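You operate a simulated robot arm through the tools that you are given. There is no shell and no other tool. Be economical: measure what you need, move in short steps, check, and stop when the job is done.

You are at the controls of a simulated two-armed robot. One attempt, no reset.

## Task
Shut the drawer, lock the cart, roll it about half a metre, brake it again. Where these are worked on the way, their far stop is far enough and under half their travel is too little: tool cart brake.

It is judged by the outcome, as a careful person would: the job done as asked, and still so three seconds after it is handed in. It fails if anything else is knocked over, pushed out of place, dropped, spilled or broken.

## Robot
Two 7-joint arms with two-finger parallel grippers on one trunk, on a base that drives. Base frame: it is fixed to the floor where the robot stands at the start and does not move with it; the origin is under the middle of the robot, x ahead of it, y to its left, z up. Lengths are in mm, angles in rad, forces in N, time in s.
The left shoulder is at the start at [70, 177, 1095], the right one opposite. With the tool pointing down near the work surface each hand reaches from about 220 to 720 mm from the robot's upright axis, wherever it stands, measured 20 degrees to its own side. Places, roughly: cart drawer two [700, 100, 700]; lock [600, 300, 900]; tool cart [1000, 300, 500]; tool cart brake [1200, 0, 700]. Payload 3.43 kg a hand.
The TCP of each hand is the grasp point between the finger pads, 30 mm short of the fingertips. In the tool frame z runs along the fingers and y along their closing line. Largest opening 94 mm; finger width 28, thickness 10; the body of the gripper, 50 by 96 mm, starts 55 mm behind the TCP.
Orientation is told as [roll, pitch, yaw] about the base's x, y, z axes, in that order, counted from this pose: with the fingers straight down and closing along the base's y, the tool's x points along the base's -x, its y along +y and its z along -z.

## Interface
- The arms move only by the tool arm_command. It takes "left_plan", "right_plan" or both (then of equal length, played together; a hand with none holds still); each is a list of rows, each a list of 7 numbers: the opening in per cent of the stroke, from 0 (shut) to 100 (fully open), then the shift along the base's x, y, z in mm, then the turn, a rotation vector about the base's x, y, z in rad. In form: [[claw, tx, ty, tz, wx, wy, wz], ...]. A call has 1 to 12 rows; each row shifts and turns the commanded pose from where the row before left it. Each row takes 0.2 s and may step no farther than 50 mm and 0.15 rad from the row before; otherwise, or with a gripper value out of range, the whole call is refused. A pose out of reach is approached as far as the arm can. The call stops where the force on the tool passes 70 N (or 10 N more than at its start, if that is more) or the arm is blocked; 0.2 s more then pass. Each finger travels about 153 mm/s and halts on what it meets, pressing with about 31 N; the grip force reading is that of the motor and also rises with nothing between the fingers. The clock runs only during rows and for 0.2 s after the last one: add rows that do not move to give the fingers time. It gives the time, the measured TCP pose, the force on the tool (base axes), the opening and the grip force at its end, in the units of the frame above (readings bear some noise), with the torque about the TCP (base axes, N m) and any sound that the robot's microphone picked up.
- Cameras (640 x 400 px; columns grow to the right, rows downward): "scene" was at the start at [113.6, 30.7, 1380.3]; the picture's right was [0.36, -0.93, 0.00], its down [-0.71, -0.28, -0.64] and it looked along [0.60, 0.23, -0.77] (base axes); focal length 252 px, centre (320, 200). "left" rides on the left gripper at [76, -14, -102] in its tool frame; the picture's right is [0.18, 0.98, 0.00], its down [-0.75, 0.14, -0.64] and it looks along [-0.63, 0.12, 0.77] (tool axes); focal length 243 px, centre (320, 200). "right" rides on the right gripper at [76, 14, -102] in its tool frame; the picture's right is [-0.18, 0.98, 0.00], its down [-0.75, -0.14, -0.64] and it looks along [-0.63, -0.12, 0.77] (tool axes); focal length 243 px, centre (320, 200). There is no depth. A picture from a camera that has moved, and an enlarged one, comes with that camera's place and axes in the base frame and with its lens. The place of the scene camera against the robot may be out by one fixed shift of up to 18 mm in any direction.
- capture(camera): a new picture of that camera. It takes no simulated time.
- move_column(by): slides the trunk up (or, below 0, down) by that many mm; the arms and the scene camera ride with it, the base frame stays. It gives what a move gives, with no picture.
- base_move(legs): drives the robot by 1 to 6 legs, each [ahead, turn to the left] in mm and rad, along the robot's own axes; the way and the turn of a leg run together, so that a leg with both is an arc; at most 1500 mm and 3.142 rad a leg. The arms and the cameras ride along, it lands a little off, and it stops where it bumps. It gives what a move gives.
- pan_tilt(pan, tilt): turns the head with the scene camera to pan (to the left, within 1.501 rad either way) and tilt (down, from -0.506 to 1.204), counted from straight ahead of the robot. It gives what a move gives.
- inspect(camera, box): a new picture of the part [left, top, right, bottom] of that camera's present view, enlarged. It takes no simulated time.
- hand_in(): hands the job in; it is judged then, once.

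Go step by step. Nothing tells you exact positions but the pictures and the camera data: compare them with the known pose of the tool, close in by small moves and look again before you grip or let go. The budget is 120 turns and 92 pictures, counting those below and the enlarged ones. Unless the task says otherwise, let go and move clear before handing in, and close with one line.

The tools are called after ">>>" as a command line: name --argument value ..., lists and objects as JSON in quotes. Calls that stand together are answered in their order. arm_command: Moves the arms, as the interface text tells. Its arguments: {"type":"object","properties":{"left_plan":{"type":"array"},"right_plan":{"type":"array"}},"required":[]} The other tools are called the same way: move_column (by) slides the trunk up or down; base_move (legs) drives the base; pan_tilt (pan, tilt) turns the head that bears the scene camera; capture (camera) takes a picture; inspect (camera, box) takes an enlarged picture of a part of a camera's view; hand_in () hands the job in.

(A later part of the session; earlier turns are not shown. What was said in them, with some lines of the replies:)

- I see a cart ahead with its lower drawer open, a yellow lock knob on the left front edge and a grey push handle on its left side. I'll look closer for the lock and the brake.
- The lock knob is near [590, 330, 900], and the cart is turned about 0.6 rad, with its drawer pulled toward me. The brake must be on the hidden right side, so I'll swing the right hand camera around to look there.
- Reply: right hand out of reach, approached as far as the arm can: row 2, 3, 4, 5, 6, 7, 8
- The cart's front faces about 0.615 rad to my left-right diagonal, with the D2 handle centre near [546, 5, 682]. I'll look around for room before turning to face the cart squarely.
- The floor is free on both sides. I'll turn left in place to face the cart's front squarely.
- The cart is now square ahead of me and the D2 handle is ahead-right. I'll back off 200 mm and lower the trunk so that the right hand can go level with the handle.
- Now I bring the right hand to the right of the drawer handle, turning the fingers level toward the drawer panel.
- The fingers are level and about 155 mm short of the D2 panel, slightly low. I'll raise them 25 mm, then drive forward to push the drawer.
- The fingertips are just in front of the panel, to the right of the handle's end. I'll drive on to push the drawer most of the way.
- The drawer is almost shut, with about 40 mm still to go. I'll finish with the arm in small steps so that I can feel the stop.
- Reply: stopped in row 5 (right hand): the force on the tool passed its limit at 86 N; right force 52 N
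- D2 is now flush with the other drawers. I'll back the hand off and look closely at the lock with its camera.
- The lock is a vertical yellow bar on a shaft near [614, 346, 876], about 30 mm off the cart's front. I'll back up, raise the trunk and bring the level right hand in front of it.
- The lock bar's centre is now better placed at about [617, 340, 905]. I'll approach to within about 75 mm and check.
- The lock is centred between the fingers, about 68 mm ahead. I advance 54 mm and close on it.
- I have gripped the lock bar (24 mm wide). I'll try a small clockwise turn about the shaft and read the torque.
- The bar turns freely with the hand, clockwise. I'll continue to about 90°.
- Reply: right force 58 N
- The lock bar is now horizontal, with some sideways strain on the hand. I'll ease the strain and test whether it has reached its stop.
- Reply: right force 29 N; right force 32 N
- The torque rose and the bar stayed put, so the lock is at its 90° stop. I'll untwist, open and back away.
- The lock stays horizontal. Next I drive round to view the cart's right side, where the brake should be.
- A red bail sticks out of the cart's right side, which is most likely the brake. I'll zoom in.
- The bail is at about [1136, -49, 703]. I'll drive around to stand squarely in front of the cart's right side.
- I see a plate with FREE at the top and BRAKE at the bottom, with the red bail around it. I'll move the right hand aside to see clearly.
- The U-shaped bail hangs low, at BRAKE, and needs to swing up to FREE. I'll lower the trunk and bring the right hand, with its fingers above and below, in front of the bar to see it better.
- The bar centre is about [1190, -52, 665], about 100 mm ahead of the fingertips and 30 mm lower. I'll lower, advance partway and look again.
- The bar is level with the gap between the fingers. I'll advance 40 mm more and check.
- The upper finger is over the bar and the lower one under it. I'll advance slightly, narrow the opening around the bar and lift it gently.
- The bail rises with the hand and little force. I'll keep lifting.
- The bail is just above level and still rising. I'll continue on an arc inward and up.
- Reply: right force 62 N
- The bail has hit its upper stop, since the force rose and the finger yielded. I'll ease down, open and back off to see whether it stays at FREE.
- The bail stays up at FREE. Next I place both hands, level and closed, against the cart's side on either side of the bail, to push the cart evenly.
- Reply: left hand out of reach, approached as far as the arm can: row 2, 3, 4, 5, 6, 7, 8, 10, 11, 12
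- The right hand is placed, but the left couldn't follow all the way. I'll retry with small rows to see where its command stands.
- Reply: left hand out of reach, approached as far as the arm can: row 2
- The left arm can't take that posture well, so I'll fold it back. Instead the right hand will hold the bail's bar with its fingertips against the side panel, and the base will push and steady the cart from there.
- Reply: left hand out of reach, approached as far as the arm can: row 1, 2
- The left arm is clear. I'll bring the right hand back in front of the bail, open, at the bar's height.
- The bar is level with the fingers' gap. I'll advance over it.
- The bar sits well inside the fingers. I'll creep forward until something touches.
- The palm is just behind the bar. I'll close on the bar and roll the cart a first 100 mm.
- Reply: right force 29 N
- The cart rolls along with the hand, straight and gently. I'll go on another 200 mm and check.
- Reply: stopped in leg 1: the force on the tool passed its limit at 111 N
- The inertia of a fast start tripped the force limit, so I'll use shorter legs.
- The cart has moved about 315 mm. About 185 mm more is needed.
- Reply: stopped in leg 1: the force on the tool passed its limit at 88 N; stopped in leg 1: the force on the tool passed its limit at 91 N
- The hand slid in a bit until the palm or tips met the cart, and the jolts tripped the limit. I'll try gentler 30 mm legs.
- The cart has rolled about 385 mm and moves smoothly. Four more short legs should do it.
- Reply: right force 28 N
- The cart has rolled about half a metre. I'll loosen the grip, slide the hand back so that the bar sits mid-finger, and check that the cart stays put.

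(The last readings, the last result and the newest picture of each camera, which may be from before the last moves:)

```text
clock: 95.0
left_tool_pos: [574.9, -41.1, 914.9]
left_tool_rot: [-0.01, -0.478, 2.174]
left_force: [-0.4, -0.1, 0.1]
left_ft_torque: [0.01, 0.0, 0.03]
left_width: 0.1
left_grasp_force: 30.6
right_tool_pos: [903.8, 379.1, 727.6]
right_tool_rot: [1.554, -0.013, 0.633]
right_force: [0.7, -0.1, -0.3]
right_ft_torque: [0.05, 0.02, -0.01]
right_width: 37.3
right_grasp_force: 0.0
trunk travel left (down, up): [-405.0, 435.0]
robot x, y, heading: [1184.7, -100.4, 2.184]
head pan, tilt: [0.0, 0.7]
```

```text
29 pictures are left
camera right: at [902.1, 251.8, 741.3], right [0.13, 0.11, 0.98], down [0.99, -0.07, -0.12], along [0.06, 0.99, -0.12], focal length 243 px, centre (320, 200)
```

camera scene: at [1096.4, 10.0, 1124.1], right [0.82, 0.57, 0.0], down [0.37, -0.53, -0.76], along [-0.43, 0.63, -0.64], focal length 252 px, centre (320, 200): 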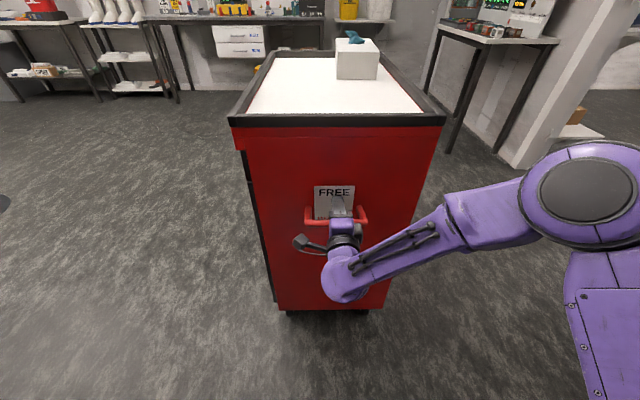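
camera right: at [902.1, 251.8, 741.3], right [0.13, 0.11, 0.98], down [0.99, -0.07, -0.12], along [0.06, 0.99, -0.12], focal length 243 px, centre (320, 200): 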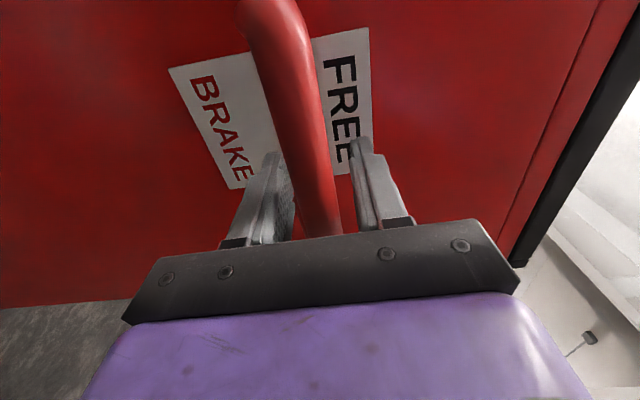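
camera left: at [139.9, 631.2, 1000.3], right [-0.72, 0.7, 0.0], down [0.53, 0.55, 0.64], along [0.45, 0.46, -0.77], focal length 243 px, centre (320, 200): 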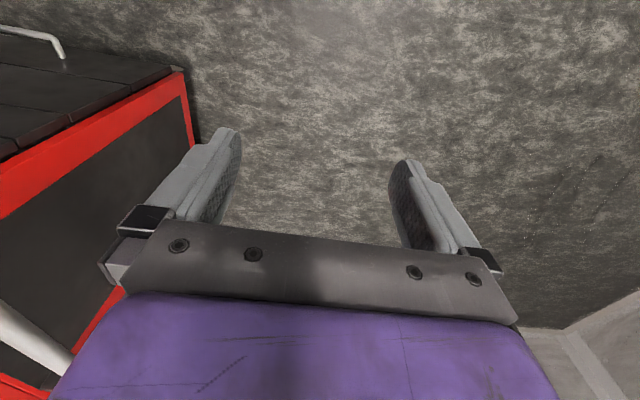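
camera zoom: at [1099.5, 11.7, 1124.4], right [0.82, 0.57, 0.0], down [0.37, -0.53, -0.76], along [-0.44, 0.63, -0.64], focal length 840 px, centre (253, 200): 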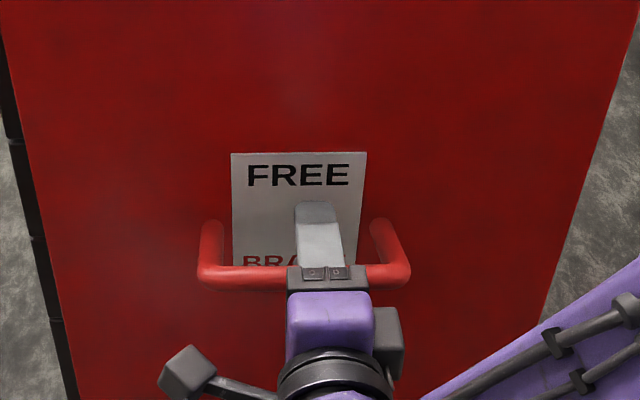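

The cart stays put and the bar is still raised. I'll slide back a little more, then push the bar down toward BRAKE.

>>> arm_command --right_plan '[[40, 13, -18, 0, 0, 0, 0], [40, 0, 0, -8, 0, 0, 0], [40, 0, 0, -9, 0, 0, 0], [40, 0, 0, -9, 0, 0, 0], [40, 0, 0, -9, 0, 0, 0], [40, 0, 0, -9, 0, 0, 0]]'

>>> inspect --camera "scene" --box '[270, 140, 410, 260]'

>>> capture --camera "right"

```text
clock: 96.4
left_tool_pos: [574.6, -39.0, 916.0]
left_tool_rot: [-0.011, -0.476, 2.175]
left_force: [0.2, -0.1, -1.1]
left_ft_torque: [-0.01, -0.01, 0.03]
left_width: 0.0
left_grasp_force: 30.9
right_tool_pos: [916.2, 362.1, 682.6]
right_tool_rot: [1.556, -0.012, 0.631]
right_force: [-0.5, -0.4, 0.3]
right_ft_torque: [0.02, 0.02, 0.04]
right_width: 38.5
right_grasp_force: 0.4
trunk travel left (down, up): [-405.0, 435.0]
robot x, y, heading: [1185.9, -100.0, 2.177]
head pan, tilt: [0.0, 0.7]
```

```text
3.33 times, centred on (340, 200) of scene
camera zoom: at [1099.7, 11.4, 1124.4], right [0.82, 0.57, 0.0], down [0.37, -0.53, -0.77], along [-0.44, 0.63, -0.64], focal length 840 px, centre (253, 200)
```

zoom: 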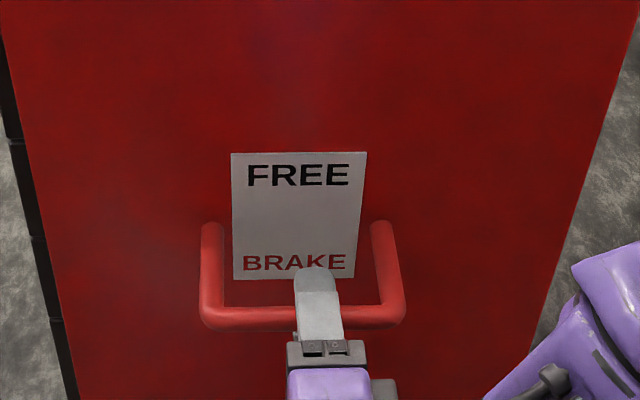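

```text
27 pictures are left
camera right: at [915.2, 233.9, 697.4], right [0.13, 0.11, 0.98], down [0.99, -0.07, -0.12], along [0.06, 0.99, -0.12], focal length 243 px, centre (320, 200)
```

right: 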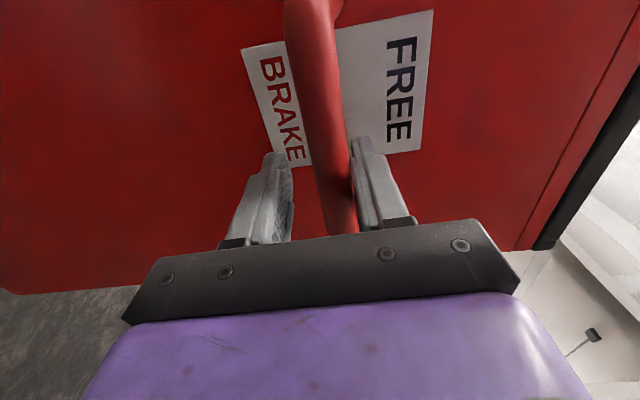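

The bail swings down under the upper finger. I'll press on down until the stop.

>>> arm_command --right_plan '[[40, 0, 0, -8, 0, 0, 0], [40, 0, 0, -8, 0, 0, 0], [40, 0, 0, -8, 0, 0, 0], [40, 0, 0, -8, 0, 0, 0], [40, 0, 0, -8, 0, 0, 0], [40, 0, 0, -8, 0, 0, 0]]'

>>> inspect --camera "scene" --box '[270, 140, 410, 260]'

>>> capture --camera "right"

```text
clock: 97.8
left_tool_pos: [576.8, -43.6, 919.5]
left_tool_rot: [-0.01, -0.483, 2.176]
left_force: [-0.8, -0.9, -0.6]
left_ft_torque: [0.02, 0.04, -0.01]
left_width: 0.0
left_grasp_force: 31.0
right_tool_pos: [916.3, 360.7, 640.4]
right_tool_rot: [1.567, -0.009, 0.629]
right_force: [2.6, 0.0, 43.9]
right_ft_torque: [0.0, 0.47, -0.15]
right_width: 62.5
right_grasp_force: 22.4
trunk travel left (down, up): [-405.0, 435.0]
robot x, y, heading: [1186.8, -107.1, 2.173]
head pan, tilt: [0.0, 0.7]
```

```text
3.33 times, centred on (340, 200) of scene
camera zoom: at [1102.6, 7.2, 1125.7], right [0.82, 0.57, 0.0], down [0.36, -0.53, -0.77], along [-0.44, 0.63, -0.64], focal length 840 px, centre (253, 200)
```

zoom: 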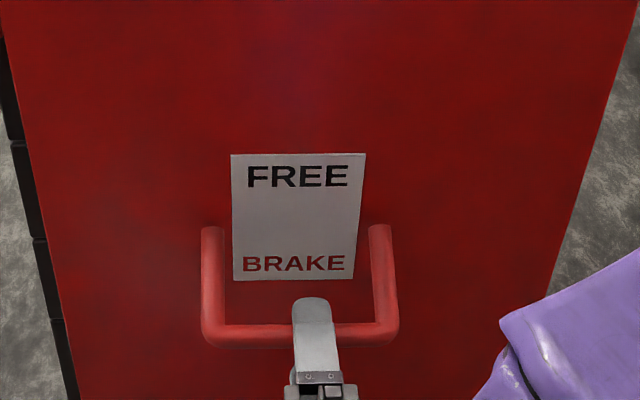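

```text
25 pictures are left
camera right: at [915.3, 232.9, 654.4], right [0.14, 0.11, 0.98], down [0.99, -0.07, -0.13], along [0.06, 0.99, -0.12], focal length 243 px, centre (320, 200)
```

right: 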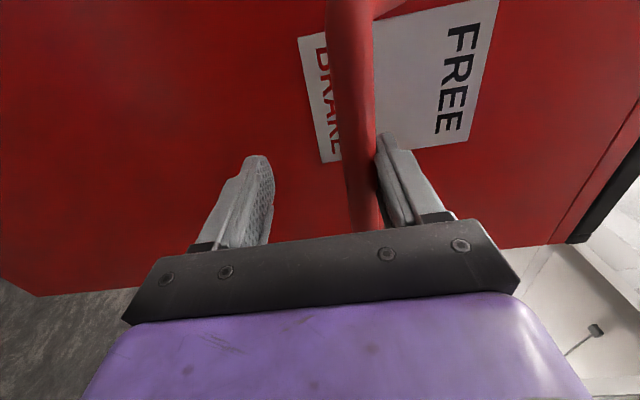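

The brake is at its lower stop, since 44 N met it. I'll ease off, withdraw the hand and back the robot away.

>>> arm_command --right_plan '[[70, 0, 0, 10, 0, 0, 0], [70, 0, 0, 10, 0, 0, 0], [70, 0, 0, 0, 0, 0, 0], [70, 17, -24, 0, 0, 0, 0], [70, 23, -33, 0, 0, 0, 0], [70, 23, -33, 0, 0, 0, 0], [70, 23, -33, 0, 0, 0, 0]]'

>>> base_move --legs '[[-250, 0]]'

>>> inspect --camera "scene" --box '[220, 50, 460, 290]'

>>> capture --camera "right"

```text
clock: 99.4
left_tool_pos: [575.6, -39.7, 916.6]
left_tool_rot: [-0.009, -0.476, 2.174]
left_force: [0.8, 0.8, -0.6]
left_ft_torque: [-0.01, 0.0, -0.02]
left_width: 0.0
left_grasp_force: 31.0
right_tool_pos: [1007.5, 245.2, 650.6]
right_tool_rot: [1.54, 0.005, 0.601]
right_force: [-0.2, 0.0, 1.1]
right_ft_torque: [-0.01, 0.01, 0.01]
right_width: 66.1
right_grasp_force: 0.0
trunk travel left (down, up): [-405.0, 435.0]
robot x, y, heading: [1183.7, -99.4, 2.178]
head pan, tilt: [0.0, 0.7]
```

```text
clock: 101.2
left_tool_pos: [716.5, -247.2, 916.5]
left_tool_rot: [-0.009, -0.476, 2.176]
left_force: [0.5, 1.2, -0.4]
left_ft_torque: [0.0, 0.04, 0.04]
left_width: 0.0
left_grasp_force: 31.4
right_tool_pos: [1146.7, 40.0, 656.4]
right_tool_rot: [1.548, 0.01, 0.602]
right_force: [-0.1, -0.8, 0.4]
right_ft_torque: [0.0, -0.04, 0.01]
right_width: 65.7
right_grasp_force: 0.0
trunk travel left (down, up): [-405.0, 435.0]
robot x, y, heading: [1328.1, -305.9, 2.184]
head pan, tilt: [0.0, 0.7]
```

```text
1.67 times, centred on (340, 170) of scene
camera zoom: at [1241.8, -193.4, 1124.5], right [0.82, 0.57, 0.0], down [0.37, -0.53, -0.77], along [-0.44, 0.63, -0.64], focal length 420 px, centre (287, 250)
```

zoom: 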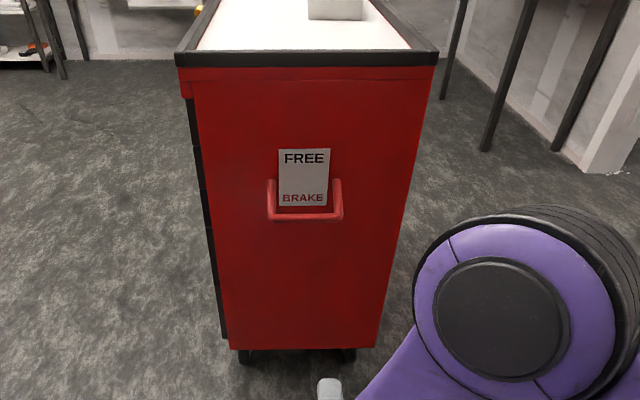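

```text
23 pictures are left
camera right: at [1141.7, -87.0, 673.3], right [0.15, 0.13, 0.98], down [0.99, -0.1, -0.14], along [0.08, 0.99, -0.14], focal length 243 px, centre (320, 200)
```

right: 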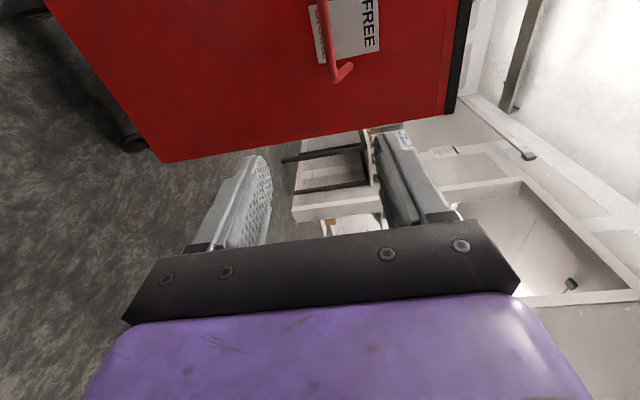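

The brake bail is down at BRAKE. I'll drive round for one look at the front to confirm that the lock and drawers are still right.

>>> base_move --legs '[[-250, 0], [0, 0.95], [900, 0]]'

>>> pan_tilt --pan -1.3 --tilt 0.5

>>> capture --camera "scene"

```text
clock: 109.7
left_tool_pos: [166.1, -953.3, 915.3]
left_tool_rot: [-0.009, -0.476, 3.117]
left_force: [0.5, -0.5, -0.3]
left_ft_torque: [-0.02, 0.01, -0.02]
left_width: 0.0
left_grasp_force: 30.9
right_tool_pos: [184.9, -436.4, 656.3]
right_tool_rot: [1.547, 0.016, 1.541]
right_force: [-0.3, -0.5, -0.7]
right_ft_torque: [0.0, 0.02, -0.01]
right_width: 65.7
right_grasp_force: 0.1
trunk travel left (down, up): [-405.0, 435.0]
robot x, y, heading: [570.8, -493.8, 3.122]
head pan, tilt: [0.0, 0.7]
```

```text
clock: 111.2
left_tool_pos: [165.4, -954.4, 916.4]
left_tool_rot: [-0.009, -0.477, 3.119]
left_force: [0.8, -0.1, -0.3]
left_ft_torque: [-0.03, 0.01, -0.04]
left_width: 0.1
left_grasp_force: 31.5
right_tool_pos: [186.0, -435.8, 656.5]
right_tool_rot: [1.547, 0.019, 1.539]
right_force: [-0.4, 0.2, 0.8]
right_ft_torque: [-0.01, 0.02, -0.01]
right_width: 65.8
right_grasp_force: 0.1
trunk travel left (down, up): [-405.0, 435.0]
robot x, y, heading: [572.8, -495.7, 3.127]
head pan, tilt: [-1.3, 0.499]
```

```text
22 pictures are left
camera scene: at [493.1, -404.2, 1142.1], right [0.97, 0.25, 0.0], down [0.12, -0.46, -0.88], along [-0.22, 0.85, -0.48], focal length 252 px, centre (320, 200)
```

scene: 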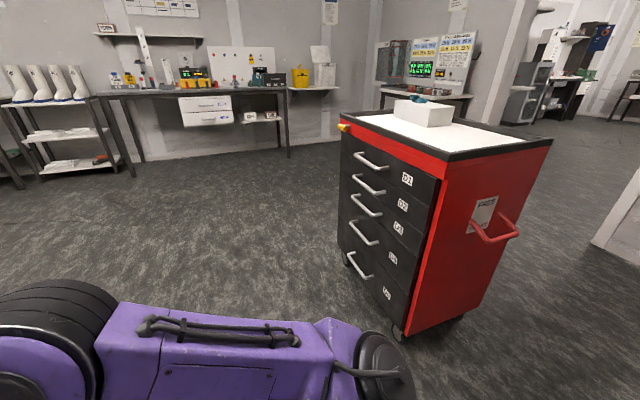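

All the drawers are shut, the lock bar is horizontal, the bail is down at BRAKE, and the box on top hasn't been disturbed. I'll hand in now.

>>> hand_in

```text
The job is handed in.
```

The drawer is shut, the cart is locked, it has been rolled about half a metre by my reckoning, and its brake is back on.
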